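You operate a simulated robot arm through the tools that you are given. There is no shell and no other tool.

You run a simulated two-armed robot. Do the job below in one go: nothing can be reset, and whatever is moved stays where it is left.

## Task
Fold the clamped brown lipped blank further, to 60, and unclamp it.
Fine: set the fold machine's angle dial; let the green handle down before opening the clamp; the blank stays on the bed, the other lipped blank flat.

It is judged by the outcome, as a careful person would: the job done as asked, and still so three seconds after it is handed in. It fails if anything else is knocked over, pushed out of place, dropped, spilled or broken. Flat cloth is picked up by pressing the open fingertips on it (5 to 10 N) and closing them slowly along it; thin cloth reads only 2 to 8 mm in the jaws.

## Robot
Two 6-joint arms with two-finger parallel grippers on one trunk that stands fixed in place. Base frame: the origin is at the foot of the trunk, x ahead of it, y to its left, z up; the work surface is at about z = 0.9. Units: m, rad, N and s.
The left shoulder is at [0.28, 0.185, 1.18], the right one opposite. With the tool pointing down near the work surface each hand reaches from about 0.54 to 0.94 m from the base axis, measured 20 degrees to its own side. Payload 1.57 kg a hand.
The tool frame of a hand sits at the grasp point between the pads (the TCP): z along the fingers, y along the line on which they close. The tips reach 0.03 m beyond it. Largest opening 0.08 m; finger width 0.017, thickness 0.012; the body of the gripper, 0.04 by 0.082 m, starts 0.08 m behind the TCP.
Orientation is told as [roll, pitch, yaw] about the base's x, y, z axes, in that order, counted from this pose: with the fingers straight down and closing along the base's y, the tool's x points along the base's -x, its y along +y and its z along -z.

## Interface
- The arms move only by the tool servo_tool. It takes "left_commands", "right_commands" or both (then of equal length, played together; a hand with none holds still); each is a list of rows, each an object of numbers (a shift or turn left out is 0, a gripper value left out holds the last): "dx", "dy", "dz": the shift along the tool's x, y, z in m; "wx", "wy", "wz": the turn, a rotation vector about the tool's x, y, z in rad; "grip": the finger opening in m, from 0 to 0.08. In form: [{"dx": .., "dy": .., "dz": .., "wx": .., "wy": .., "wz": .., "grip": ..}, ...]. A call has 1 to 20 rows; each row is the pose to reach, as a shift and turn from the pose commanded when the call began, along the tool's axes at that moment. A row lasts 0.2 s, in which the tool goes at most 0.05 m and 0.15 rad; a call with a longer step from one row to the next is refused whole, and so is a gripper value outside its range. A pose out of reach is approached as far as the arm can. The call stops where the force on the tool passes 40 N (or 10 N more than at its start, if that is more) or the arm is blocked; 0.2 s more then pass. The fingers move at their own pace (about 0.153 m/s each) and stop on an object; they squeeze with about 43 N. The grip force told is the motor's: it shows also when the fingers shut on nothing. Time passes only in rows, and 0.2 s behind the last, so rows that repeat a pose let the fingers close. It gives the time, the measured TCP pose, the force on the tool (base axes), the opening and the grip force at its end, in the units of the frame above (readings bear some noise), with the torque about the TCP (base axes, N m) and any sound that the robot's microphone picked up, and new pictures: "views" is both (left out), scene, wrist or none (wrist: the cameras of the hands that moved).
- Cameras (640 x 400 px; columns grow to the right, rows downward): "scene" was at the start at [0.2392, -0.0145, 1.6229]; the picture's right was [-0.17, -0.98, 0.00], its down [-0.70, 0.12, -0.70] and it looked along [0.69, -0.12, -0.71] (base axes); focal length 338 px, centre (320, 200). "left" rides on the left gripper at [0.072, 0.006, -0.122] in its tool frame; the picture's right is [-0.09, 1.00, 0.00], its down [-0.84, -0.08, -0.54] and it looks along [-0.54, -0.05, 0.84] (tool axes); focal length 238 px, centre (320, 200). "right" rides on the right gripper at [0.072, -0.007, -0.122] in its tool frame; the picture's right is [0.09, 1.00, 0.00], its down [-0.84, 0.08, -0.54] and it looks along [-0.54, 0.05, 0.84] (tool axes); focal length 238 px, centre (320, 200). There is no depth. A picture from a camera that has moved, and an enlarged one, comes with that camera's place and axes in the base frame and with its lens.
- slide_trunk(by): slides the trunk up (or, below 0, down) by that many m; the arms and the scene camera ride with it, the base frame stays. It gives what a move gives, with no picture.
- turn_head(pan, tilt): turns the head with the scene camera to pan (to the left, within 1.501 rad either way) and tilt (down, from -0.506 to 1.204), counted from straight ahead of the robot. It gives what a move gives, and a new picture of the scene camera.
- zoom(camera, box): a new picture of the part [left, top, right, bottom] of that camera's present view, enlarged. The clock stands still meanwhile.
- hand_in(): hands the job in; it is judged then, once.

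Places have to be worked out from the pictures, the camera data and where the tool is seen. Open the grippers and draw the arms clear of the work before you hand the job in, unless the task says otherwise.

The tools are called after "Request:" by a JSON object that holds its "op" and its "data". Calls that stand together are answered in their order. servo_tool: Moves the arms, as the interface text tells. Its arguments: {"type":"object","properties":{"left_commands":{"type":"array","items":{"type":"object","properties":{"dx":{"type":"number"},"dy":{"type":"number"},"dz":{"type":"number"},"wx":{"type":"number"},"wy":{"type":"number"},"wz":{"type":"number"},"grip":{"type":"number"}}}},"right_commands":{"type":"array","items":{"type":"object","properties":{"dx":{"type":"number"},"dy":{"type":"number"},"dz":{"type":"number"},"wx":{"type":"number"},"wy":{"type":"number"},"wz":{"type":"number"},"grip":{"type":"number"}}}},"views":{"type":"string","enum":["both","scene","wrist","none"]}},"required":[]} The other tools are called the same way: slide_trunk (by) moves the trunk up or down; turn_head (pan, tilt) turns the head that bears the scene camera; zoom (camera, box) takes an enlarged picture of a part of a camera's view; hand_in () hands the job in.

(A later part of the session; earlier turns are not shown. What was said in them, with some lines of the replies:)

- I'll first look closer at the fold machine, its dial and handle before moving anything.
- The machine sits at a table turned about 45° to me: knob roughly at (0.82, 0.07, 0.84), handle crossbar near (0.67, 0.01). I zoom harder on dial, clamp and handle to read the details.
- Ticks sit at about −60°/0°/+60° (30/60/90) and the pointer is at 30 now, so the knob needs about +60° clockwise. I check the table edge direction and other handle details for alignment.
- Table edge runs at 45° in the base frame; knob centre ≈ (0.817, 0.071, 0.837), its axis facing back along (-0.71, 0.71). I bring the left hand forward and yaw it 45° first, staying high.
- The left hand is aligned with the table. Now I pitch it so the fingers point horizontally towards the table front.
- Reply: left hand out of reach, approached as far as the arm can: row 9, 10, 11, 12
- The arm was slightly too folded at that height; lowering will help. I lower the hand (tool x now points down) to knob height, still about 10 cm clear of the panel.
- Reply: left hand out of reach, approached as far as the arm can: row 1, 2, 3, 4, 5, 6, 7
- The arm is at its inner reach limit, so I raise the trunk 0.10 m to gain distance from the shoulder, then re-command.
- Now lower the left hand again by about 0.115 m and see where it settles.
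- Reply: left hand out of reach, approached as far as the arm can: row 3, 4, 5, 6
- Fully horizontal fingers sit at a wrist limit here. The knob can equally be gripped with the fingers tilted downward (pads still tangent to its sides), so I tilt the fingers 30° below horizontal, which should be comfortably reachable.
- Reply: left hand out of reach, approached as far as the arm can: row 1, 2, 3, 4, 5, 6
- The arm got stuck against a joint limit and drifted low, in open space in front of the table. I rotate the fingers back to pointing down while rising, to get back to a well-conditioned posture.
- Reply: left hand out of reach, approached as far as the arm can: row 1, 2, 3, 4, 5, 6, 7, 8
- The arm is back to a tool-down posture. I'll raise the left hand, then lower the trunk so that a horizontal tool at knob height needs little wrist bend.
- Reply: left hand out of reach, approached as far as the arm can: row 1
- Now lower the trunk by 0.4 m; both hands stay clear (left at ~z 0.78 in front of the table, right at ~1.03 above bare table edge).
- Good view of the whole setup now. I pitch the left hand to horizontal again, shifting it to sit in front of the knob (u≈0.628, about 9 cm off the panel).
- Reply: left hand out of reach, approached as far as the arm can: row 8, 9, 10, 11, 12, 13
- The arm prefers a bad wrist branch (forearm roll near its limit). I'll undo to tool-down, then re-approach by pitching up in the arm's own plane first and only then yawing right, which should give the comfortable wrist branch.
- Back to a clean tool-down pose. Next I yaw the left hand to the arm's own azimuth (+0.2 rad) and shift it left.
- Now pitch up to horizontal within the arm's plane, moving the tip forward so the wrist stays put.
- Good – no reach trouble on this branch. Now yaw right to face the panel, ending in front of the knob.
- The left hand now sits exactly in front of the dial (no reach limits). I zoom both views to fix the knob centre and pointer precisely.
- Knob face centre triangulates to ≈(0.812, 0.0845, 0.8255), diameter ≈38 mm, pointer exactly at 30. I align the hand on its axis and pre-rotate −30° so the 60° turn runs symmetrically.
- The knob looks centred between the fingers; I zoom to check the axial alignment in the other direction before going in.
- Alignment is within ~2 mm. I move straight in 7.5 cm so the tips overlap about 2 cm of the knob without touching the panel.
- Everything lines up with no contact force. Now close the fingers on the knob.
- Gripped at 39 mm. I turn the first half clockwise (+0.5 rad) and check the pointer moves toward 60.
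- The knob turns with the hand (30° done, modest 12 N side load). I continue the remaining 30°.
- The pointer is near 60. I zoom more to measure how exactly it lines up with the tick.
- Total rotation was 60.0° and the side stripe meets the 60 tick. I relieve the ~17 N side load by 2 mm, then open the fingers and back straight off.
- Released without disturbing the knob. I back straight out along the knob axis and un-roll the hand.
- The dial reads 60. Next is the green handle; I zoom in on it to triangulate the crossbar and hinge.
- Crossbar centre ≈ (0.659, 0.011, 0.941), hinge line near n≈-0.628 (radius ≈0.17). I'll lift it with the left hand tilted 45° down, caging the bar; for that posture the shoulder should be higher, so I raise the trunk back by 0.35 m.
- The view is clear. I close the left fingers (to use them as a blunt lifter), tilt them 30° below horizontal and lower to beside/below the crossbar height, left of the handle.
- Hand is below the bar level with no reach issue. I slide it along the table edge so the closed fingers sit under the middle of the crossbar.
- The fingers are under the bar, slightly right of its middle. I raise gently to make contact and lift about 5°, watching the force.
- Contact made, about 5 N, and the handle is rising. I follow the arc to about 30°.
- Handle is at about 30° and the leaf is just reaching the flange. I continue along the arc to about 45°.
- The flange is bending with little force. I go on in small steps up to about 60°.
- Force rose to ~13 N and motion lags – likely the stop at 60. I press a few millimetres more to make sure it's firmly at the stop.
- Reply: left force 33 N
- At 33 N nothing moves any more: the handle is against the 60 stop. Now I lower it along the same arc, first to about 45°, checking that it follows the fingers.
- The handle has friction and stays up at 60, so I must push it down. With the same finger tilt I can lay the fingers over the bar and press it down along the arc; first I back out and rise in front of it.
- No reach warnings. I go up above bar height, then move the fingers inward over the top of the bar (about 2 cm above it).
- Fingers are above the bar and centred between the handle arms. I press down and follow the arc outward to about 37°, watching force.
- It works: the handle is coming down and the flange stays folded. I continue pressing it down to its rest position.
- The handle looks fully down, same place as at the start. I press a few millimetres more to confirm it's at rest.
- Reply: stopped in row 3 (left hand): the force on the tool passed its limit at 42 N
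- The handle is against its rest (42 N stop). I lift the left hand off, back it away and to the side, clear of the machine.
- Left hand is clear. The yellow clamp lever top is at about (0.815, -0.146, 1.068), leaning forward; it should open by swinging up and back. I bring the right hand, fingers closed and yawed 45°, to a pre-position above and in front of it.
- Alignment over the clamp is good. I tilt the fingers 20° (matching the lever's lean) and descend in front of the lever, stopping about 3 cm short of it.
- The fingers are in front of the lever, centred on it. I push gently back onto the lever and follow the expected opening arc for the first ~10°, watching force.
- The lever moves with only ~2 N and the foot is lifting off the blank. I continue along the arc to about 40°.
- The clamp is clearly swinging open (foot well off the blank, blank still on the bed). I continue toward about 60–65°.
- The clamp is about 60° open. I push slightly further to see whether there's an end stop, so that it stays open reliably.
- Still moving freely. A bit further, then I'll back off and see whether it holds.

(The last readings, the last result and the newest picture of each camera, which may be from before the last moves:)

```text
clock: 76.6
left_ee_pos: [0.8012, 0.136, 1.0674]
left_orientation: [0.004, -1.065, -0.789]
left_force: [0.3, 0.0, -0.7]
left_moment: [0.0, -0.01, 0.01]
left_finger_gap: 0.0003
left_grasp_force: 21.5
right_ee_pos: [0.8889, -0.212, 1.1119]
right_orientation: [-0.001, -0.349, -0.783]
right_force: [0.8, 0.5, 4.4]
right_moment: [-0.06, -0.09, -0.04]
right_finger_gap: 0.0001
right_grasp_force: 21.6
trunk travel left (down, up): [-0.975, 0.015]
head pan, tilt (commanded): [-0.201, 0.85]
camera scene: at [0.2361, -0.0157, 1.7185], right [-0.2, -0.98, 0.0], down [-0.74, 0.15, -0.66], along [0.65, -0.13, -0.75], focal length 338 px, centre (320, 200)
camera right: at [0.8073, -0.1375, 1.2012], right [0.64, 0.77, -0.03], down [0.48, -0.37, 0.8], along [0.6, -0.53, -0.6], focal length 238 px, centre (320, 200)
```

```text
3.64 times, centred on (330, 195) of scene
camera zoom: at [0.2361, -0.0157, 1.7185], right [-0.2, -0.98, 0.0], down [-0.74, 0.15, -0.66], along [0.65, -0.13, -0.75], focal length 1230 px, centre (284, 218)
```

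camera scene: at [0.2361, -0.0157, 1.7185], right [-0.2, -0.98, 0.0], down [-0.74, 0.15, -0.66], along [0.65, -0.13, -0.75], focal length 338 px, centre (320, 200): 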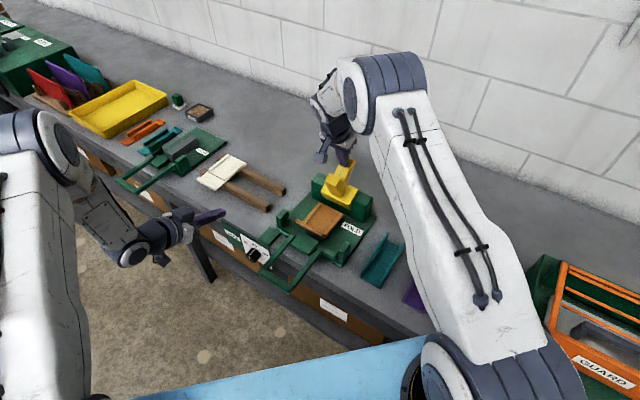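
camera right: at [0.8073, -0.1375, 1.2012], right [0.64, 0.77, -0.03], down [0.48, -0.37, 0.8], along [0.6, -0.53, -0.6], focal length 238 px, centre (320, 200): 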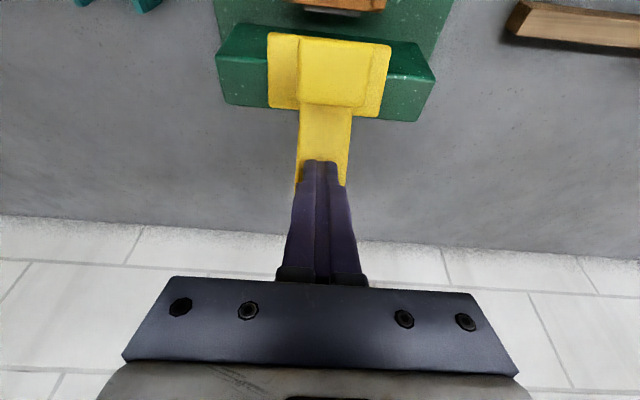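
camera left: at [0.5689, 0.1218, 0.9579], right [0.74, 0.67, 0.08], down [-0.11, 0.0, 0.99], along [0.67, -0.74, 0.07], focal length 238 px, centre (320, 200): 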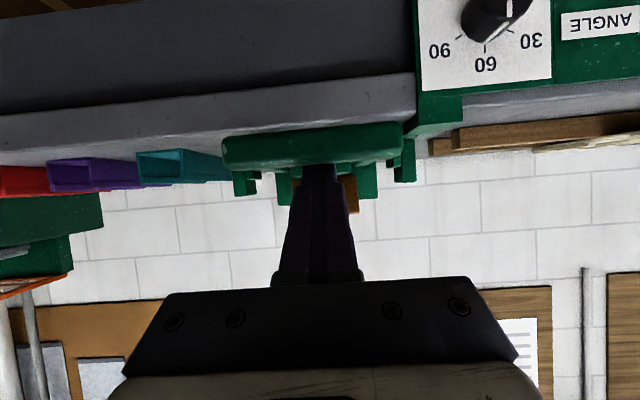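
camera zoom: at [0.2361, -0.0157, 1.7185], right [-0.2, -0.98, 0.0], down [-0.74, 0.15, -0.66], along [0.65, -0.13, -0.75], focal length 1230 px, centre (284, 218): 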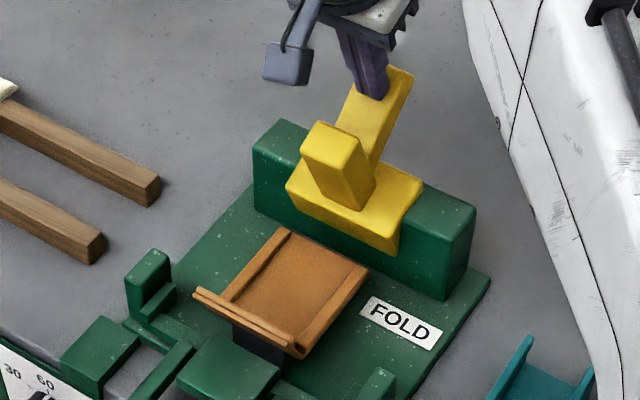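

The clamp is now about 90° open, past vertical. I lift the right hand straight up out of the gap between lever and foot and check that the clamp stays.

Request:
{"op": "servo_tool", "data": {"right_commands": [{"dx": -0.0069, "dz": -0.0188}, {"dx": -0.0138, "dz": -0.0375}, {"dx": -0.0242, "dz": -0.0657}, {"dx": -0.0346, "dz": -0.0938}, {"dx": -0.0484, "dz": -0.1314}, {"dx": -0.0484, "dz": -0.1314}], "views": "both"}}

Request:
{"op": "zoom", "data": {"camera": "scene", "box": [260, 140, 400, 250]}}

```text
clock: 78.0
left_ee_pos: [0.8012, 0.1361, 1.0688]
left_orientation: [0.003, -1.064, -0.791]
left_force: [-0.7, -0.4, -0.3]
left_moment: [0.0, 0.02, 0.01]
left_finger_gap: 0.0002
left_grasp_force: 20.8
right_ee_pos: [0.8913, -0.2114, 1.2527]
right_orientation: [0.001, -0.349, -0.784]
right_force: [0.8, -0.2, 0.7]
right_moment: [0.01, -0.01, -0.03]
right_finger_gap: 0.0
right_grasp_force: 21.5
trunk travel left (down, up): [-0.975, 0.015]
head pan, tilt (commanded): [-0.201, 0.85]
camera scene: at [0.2361, -0.0157, 1.7186], right [-0.2, -0.98, 0.0], down [-0.74, 0.15, -0.66], along [0.65, -0.13, -0.75], focal length 338 px, centre (320, 200)
camera right: at [0.8098, -0.1369, 1.3426], right [0.64, 0.77, -0.03], down [0.48, -0.37, 0.8], along [0.6, -0.53, -0.6], focal length 238 px, centre (320, 200)
```

scene: 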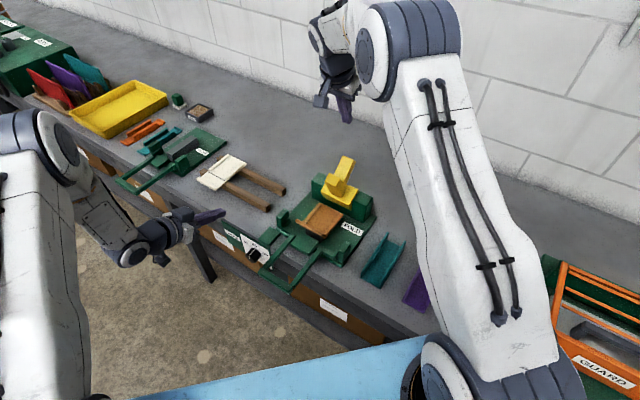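
right: 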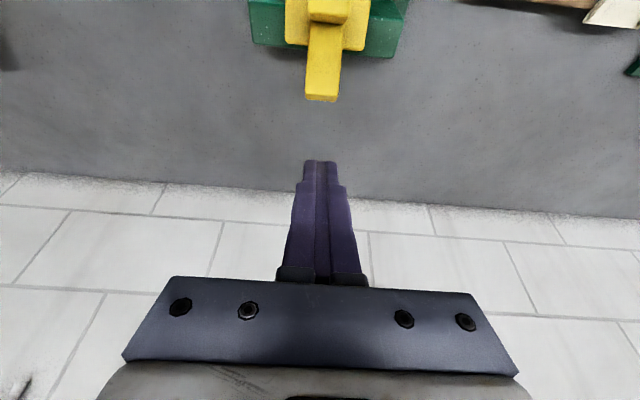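

```text
3.64 times, centred on (330, 195) of scene
camera zoom: at [0.2361, -0.0157, 1.7186], right [-0.2, -0.98, 0.0], down [-0.74, 0.15, -0.66], along [0.65, -0.13, -0.75], focal length 1230 px, centre (284, 218)
```

zoom: 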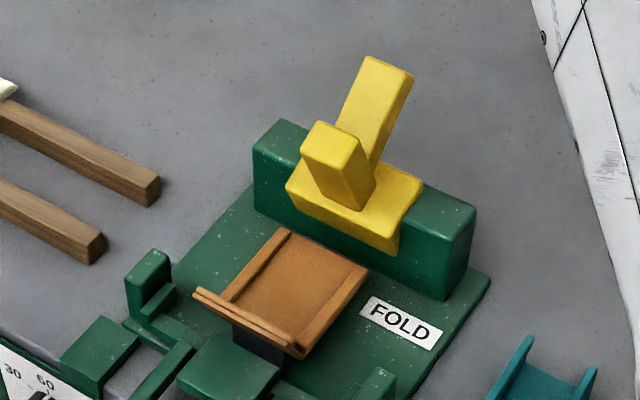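

The clamp stays open by itself and the blank is still on the bed. I draw the right arm back to its side, un-tilting it.

Request:
{"op": "servo_tool", "data": {"right_commands": [{"dx": 0.0195, "dy": -0.0293, "dz": -0.0273, "wy": 0.039}, {"dx": 0.039, "dy": -0.0586, "dz": -0.0546, "wy": 0.078}, {"dx": 0.0585, "dy": -0.0879, "dz": -0.0819, "wy": 0.117}, {"dx": 0.078, "dy": -0.1172, "dz": -0.1092, "wy": 0.156}, {"dx": 0.0975, "dy": -0.1466, "dz": -0.1366, "wy": 0.194}, {"dx": 0.117, "dy": -0.1759, "dz": -0.1639, "wy": 0.233}, {"dx": 0.1365, "dy": -0.2052, "dz": -0.1912, "wy": 0.272}, {"dx": 0.156, "dy": -0.2345, "dz": -0.2185, "wy": 0.311}, {"dx": 0.1755, "dy": -0.2638, "dz": -0.2458, "wy": 0.35}, {"dx": 0.1755, "dy": -0.2638, "dz": -0.2458, "wy": 0.35}], "views": "both"}}

Request:
{"op": "zoom", "data": {"camera": "scene", "box": [270, 180, 370, 250]}}

Request:
{"op": "zoom", "data": {"camera": "right", "box": [260, 60, 440, 200]}}

```text
clock: 80.2
left_ee_pos: [0.8019, 0.1356, 1.069]
left_orientation: [0.004, -1.064, -0.79]
left_force: [-0.6, 0.3, 0.3]
left_moment: [0.03, 0.0, 0.02]
left_finger_gap: 0.0
left_grasp_force: 21.7
right_ee_pos: [0.5251, -0.2231, 1.4227]
right_orientation: [-0.001, -0.001, -0.784]
right_force: [-0.7, 0.2, 0.1]
right_moment: [-0.01, 0.05, -0.01]
right_finger_gap: 0.0
right_grasp_force: 21.6
trunk travel left (down, up): [-0.975, 0.015]
head pan, tilt (commanded): [-0.201, 0.85]
camera scene: at [0.2359, -0.0157, 1.7186], right [-0.2, -0.98, 0.0], down [-0.74, 0.15, -0.66], along [0.65, -0.13, -0.75], focal length 338 px, centre (320, 200)
camera right: at [0.4701, -0.1752, 1.5444], right [0.64, 0.77, 0.0], down [0.65, -0.54, 0.54], along [0.42, -0.35, -0.84], focal length 238 px, centre (320, 200)
```

scene: 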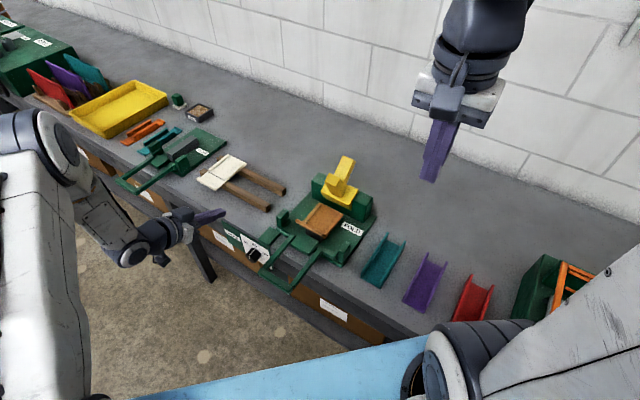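
right: 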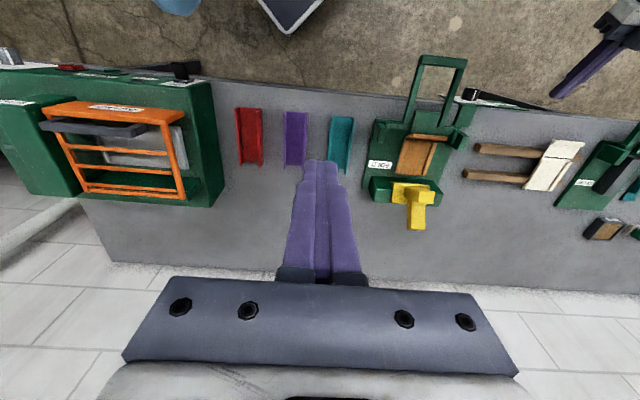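

```text
5.71 times, centred on (320, 215) of scene
camera zoom: at [0.2359, -0.0157, 1.7186], right [-0.2, -0.98, 0.0], down [-0.74, 0.15, -0.66], along [0.65, -0.13, -0.75], focal length 1932 px, centre (320, 114)
```

zoom: 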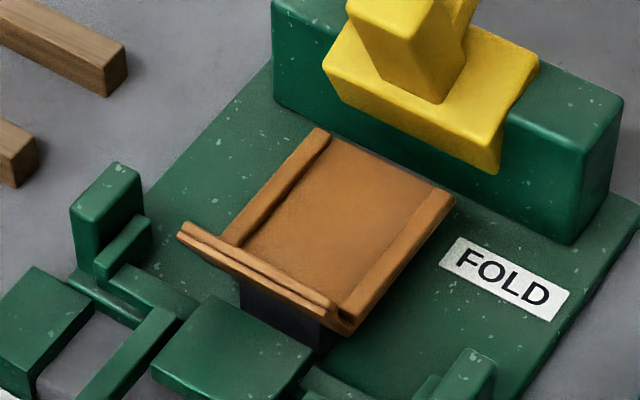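

```text
2.86 times, centred on (350, 130) of right
camera zoom: at [0.4701, -0.1752, 1.5444], right [0.64, 0.77, 0.0], down [0.65, -0.54, 0.54], along [0.42, -0.35, -0.84], focal length 681 px, centre (234, 400)
```

zoom: 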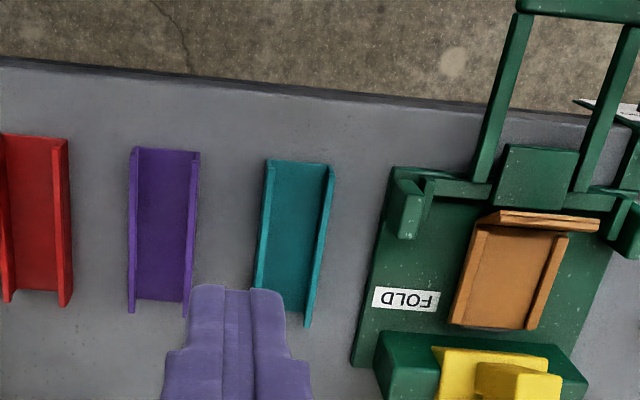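

Everything looks right from above. As a careful check of the fold angle, I swing the right wrist camera round (well above the table) to look at the blank from the side.

Request:
{"op": "servo_tool", "data": {"right_commands": [{"dx": -0.0107, "dz": 0.022, "wz": -0.148}, {"dx": -0.0215, "dz": 0.044, "wz": -0.297}, {"dx": -0.0322, "dz": 0.066, "wz": -0.445}, {"dx": -0.043, "dz": 0.088, "wz": -0.594}, {"dx": -0.0537, "dz": 0.11, "wz": -0.742}, {"dx": -0.0645, "dz": 0.132, "wz": -0.89}, {"dx": -0.0752, "dz": 0.154, "wz": -1.039}, {"dx": -0.086, "dz": 0.176, "wz": -1.187}, {"dx": -0.0967, "dz": 0.198, "wz": -1.336}, {"dx": -0.1075, "dz": 0.22, "wz": -1.484}, {"dx": -0.1075, "dz": 0.22, "wz": -1.484}], "views": "both"}}

```text
clock: 82.6
left_ee_pos: [0.8012, 0.1351, 1.0683]
left_orientation: [0.004, -1.064, -0.79]
left_force: [0.4, -0.9, -0.7]
left_moment: [-0.02, 0.05, -0.01]
left_finger_gap: 0.0
left_grasp_force: 21.4
right_ee_pos: [0.6033, -0.2989, 1.2037]
right_orientation: [0.001, 0.001, 0.701]
right_force: [-0.7, 0.4, 0.6]
right_moment: [0.01, 0.01, -0.01]
right_finger_gap: 0.0
right_grasp_force: 21.2
trunk travel left (down, up): [-0.975, 0.015]
head pan, tilt (commanded): [-0.201, 0.85]
camera scene: at [0.2365, -0.0158, 1.7185], right [-0.2, -0.98, 0.0], down [-0.74, 0.15, -0.66], along [0.65, -0.13, -0.75], focal length 338 px, centre (320, 200)
camera right: at [0.5537, -0.3487, 1.3254], right [-0.71, 0.7, 0.0], down [0.59, 0.6, 0.54], along [0.38, 0.39, -0.84], focal length 238 px, centre (320, 200)
```

scene: 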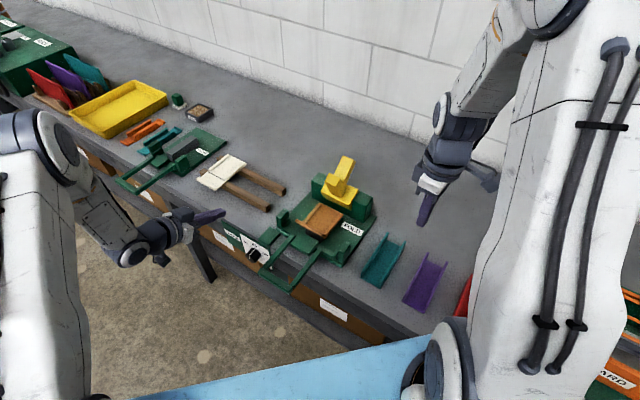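
right: 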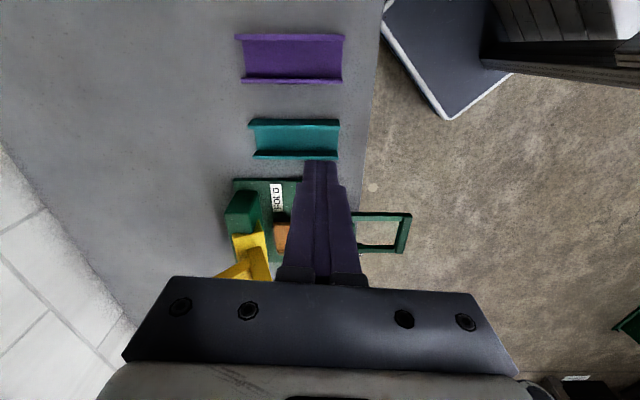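

The closed fingers block the view; I open them and tilt the camera up to look between them from the side.

Request:
{"op": "servo_tool", "data": {"right_commands": [{"dz": 0.02, "wy": -0.14, "grip": 0.08}, {"dz": 0.04, "wy": -0.28, "grip": 0.08}, {"dz": 0.06, "wy": -0.42, "grip": 0.08}, {"dz": 0.08, "wy": -0.56, "grip": 0.08}, {"dz": 0.1, "wy": -0.7, "grip": 0.08}, {"dz": 0.1, "wy": -0.7, "grip": 0.08}], "views": "both"}}

Request:
{"op": "zoom", "data": {"camera": "right", "box": [260, 110, 400, 210]}}

```text
clock: 84.0
left_ee_pos: [0.8018, 0.1358, 1.0688]
left_orientation: [0.002, -1.064, -0.788]
left_force: [-0.7, 0.6, -0.2]
left_moment: [-0.04, -0.01, 0.01]
left_finger_gap: 0.0
left_grasp_force: 21.0
right_ee_pos: [0.6196, -0.3149, 1.1192]
right_orientation: [0.009, -0.7, 0.697]
right_force: [0.8, -0.1, 0.1]
right_moment: [0.02, 0.0, 0.02]
right_finger_gap: 0.0802
right_grasp_force: 0.1
right hand out of reach, approached as far as the arm can: row 5, 6
trunk travel left (down, up): [-0.975, 0.015]
head pan, tilt (commanded): [-0.201, 0.85]
camera scene: at [0.2364, -0.0161, 1.7186], right [-0.2, -0.98, 0.0], down [-0.74, 0.15, -0.66], along [0.65, -0.13, -0.75], focal length 338 px, centre (320, 200)
camera right: at [0.5225, -0.4046, 1.167], right [-0.7, 0.72, -0.05], down [0.18, 0.24, 0.95], along [0.7, 0.66, -0.29], focal length 238 px, centre (320, 200)
```

scene: 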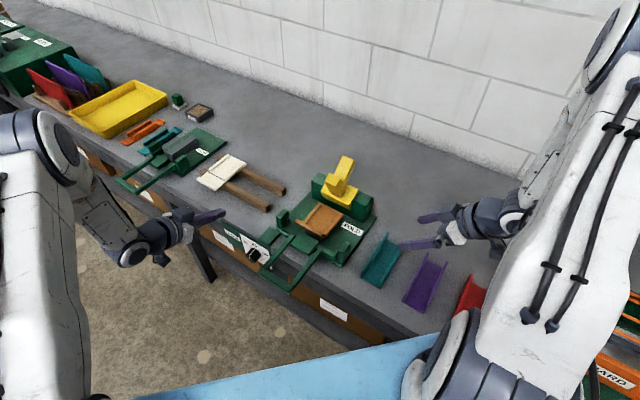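
right: 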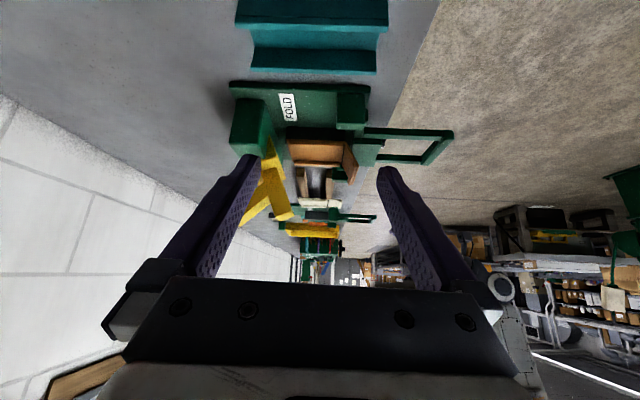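

```text
4.00 times, centred on (330, 160) of right
camera zoom: at [0.5225, -0.4046, 1.167], right [-0.7, 0.72, -0.05], down [0.18, 0.24, 0.95], along [0.7, 0.66, -0.29], focal length 953 px, centre (280, 360)
```

zoom: 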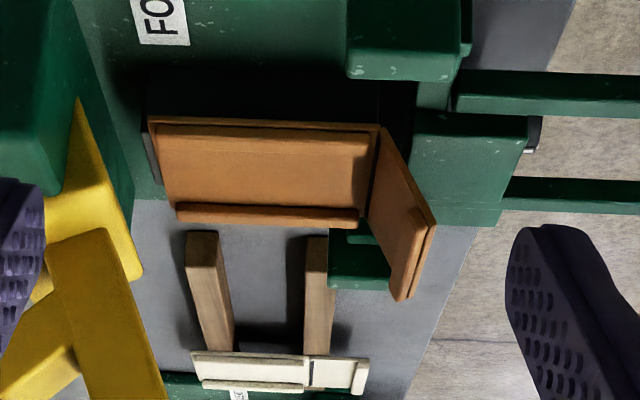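

Side view: the flange stands at about 60–62° in the picture (≈60°), the blank lies flat on the bed, clamp open, handle down, and the other lipped blank is still flat. I now stow the right arm.

Request:
{"op": "servo_tool", "data": {"right_commands": [{"dx": -0.015, "dz": -0.02, "wy": 0.14}, {"dx": -0.03, "dz": -0.04, "wy": 0.28}, {"dx": -0.045, "dz": -0.06, "wy": 0.42}, {"dx": -0.06, "dz": -0.075, "wy": 0.56}, {"dx": -0.07, "dz": -0.085, "wy": 0.7}, {"dx": -0.07, "dz": -0.085, "wy": 0.7}], "views": "scene"}}

```text
clock: 85.4
left_ee_pos: [0.8009, 0.1355, 1.0675]
left_orientation: [0.002, -1.064, -0.79]
left_force: [-0.3, -0.2, 0.4]
left_moment: [0.0, -0.01, 0.02]
left_finger_gap: 0.0
left_grasp_force: 21.1
right_ee_pos: [0.6184, -0.3168, 1.2288]
right_orientation: [0.001, 0.0, 0.7]
right_force: [-0.6, 0.0, -0.4]
right_moment: [0.0, -0.04, -0.02]
right_finger_gap: 0.0799
right_grasp_force: 0.1
trunk travel left (down, up): [-0.975, 0.015]
head pan, tilt (commanded): [-0.201, 0.85]
camera scene: at [0.2364, -0.0156, 1.7186], right [-0.2, -0.98, 0.0], down [-0.74, 0.15, -0.66], along [0.65, -0.13, -0.75], focal length 338 px, centre (320, 200)
```

scene: 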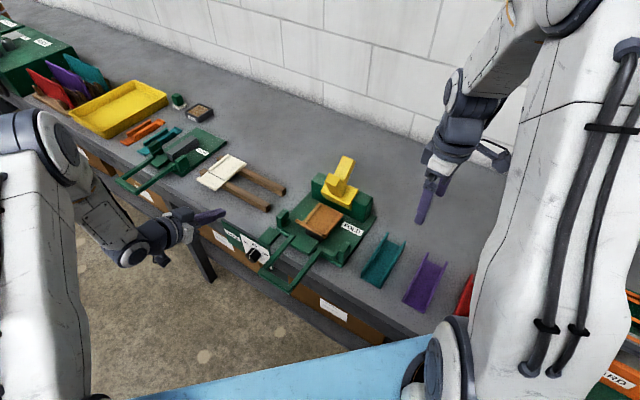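

Right arm back up and straight. Now I return the right hand to its start area and withdraw the left hand from the table edge, opening its gripper.

Request:
{"op": "servo_tool", "data": {"left_commands": [{"dx": 0.004, "dy": -0.001, "dz": -0.035}, {"dx": 0.008, "dy": -0.002, "dz": -0.07}, {"dx": 0.012, "dy": -0.003, "dz": -0.105}, {"dx": 0.016, "dy": -0.004, "dz": -0.14}, {"dx": 0.02, "dy": -0.005, "dz": -0.175, "grip": 0.08}, {"dx": 0.0246, "dy": -0.005, "dz": -0.2093, "grip": 0.08}, {"dx": 0.0246, "dy": -0.005, "dz": -0.2093, "grip": 0.08}], "right_commands": [{"dx": 0.001, "dy": 0.02, "dz": -0.035, "wz": 0.12}, {"dx": 0.002, "dy": 0.04, "dz": -0.07, "wz": 0.24}, {"dx": 0.003, "dy": 0.062, "dz": -0.1, "wz": 0.36}, {"dx": 0.004, "dy": 0.085, "dz": -0.13, "wz": 0.48}, {"dx": 0.006, "dy": 0.108, "dz": -0.16, "wz": 0.6}, {"dx": 0.0077, "dy": 0.1307, "dz": -0.19, "wz": 0.7}, {"dx": 0.0077, "dy": 0.1307, "dz": -0.19, "wz": 0.7}], "views": "both"}}

Request:
{"op": "zoom", "data": {"camera": "scene", "box": [210, 140, 390, 300]}}

```text
clock: 87.0
left_ee_pos: [0.6593, 0.2713, 1.1482]
left_orientation: [0.003, -1.067, -0.792]
left_force: [0.2, 0.2, 0.6]
left_moment: [0.0, -0.03, 0.05]
left_finger_gap: 0.0801
left_grasp_force: 0.0
right_ee_pos: [0.5271, -0.2187, 1.4193]
right_orientation: [-0.001, 0.0, 0.0]
right_force: [-0.7, 0.1, -0.2]
right_moment: [-0.02, 0.0, 0.02]
right_finger_gap: 0.0801
right_grasp_force: 0.1
trunk travel left (down, up): [-0.975, 0.015]
head pan, tilt (commanded): [-0.201, 0.85]
camera scene: at [0.2357, -0.0154, 1.7186], right [-0.2, -0.98, 0.0], down [-0.74, 0.15, -0.66], along [0.65, -0.13, -0.75], focal length 338 px, centre (320, 200)
camera right: at [0.455, -0.223, 1.5417], right [-0.09, 1.0, 0.0], down [0.84, 0.08, 0.54], along [0.54, 0.05, -0.84], focal length 238 px, centre (320, 200)
camera left: at [0.5626, 0.3756, 1.1455], right [0.74, 0.67, 0.08], down [-0.11, -0.01, 0.99], along [0.67, -0.74, 0.07], focal length 238 px, centre (320, 200)
```

scene: 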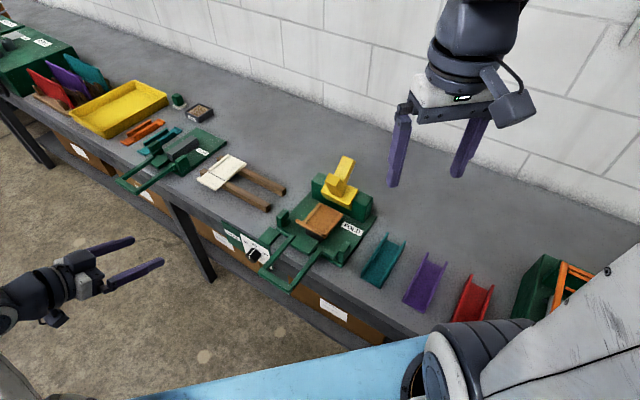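
right: 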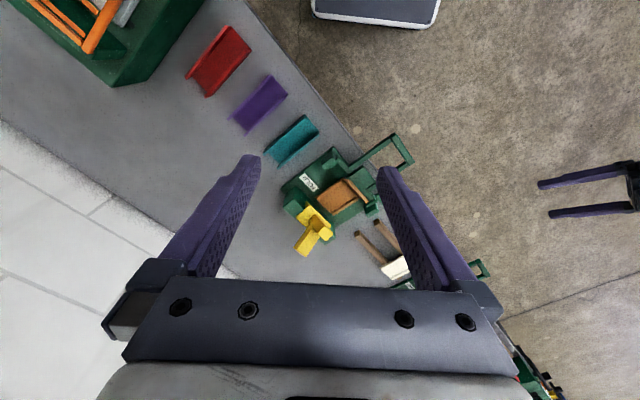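
left: 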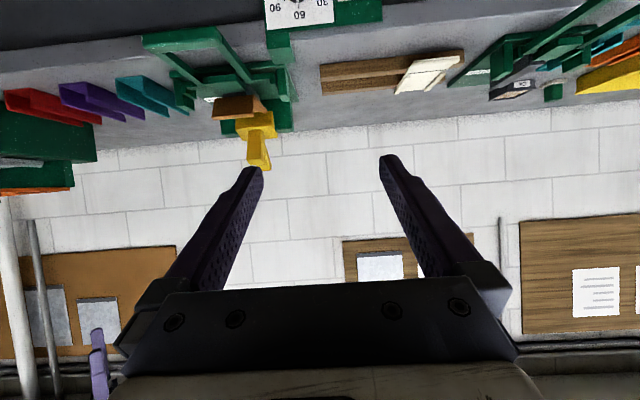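

```text
2.50 times, centred on (300, 220) of scene
camera zoom: at [0.2357, -0.0154, 1.7186], right [-0.2, -0.98, 0.0], down [-0.74, 0.15, -0.66], along [0.65, -0.13, -0.75], focal length 845 px, centre (370, 150)
```

zoom: 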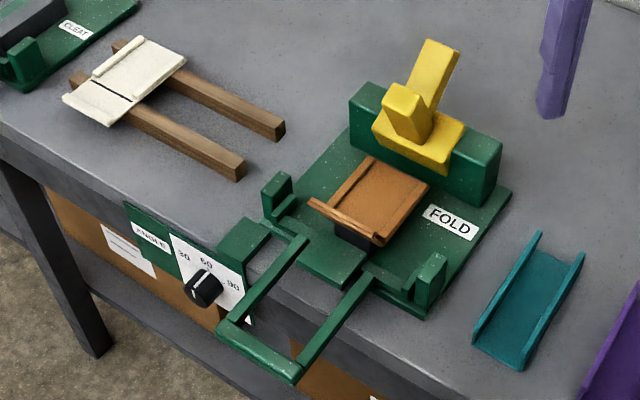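

The dial is at 60, the handle is down, and the clamp is open and has held for about 9 s. The folded blank lies on the bed, the other blank is flat, and both hands are open and clear, so I hand the job in.

Request:
{"op": "hand_in", "data": {}}

```text
The job is handed in.
```

I folded the clamped brown blank from 30 to 60 and unclamped it, and the job is handed in.

- **Dial:** I turned the angle dial from 30 to 60, and the pointer lines up with the 60 tick.
- **Fold:** I raised the green handle until it hit its stop. From a side view the flange measures about 60–62°, so the fold reads as 60 within the accuracy of that picture.
- **Handle:** It did not drop on its own, so I pressed it back down to its rest position before touching the clamp.
- **Clamp:** I opened the yellow clamp to about 90°. It stayed open for the roughly 9 seconds between letting go and handing in.
- **Everything else:** The brown blank is still on the bed and the other lipped blank is still flat. I saw nothing else knocked or moved. Both grippers are open and both arms are clear of the work.
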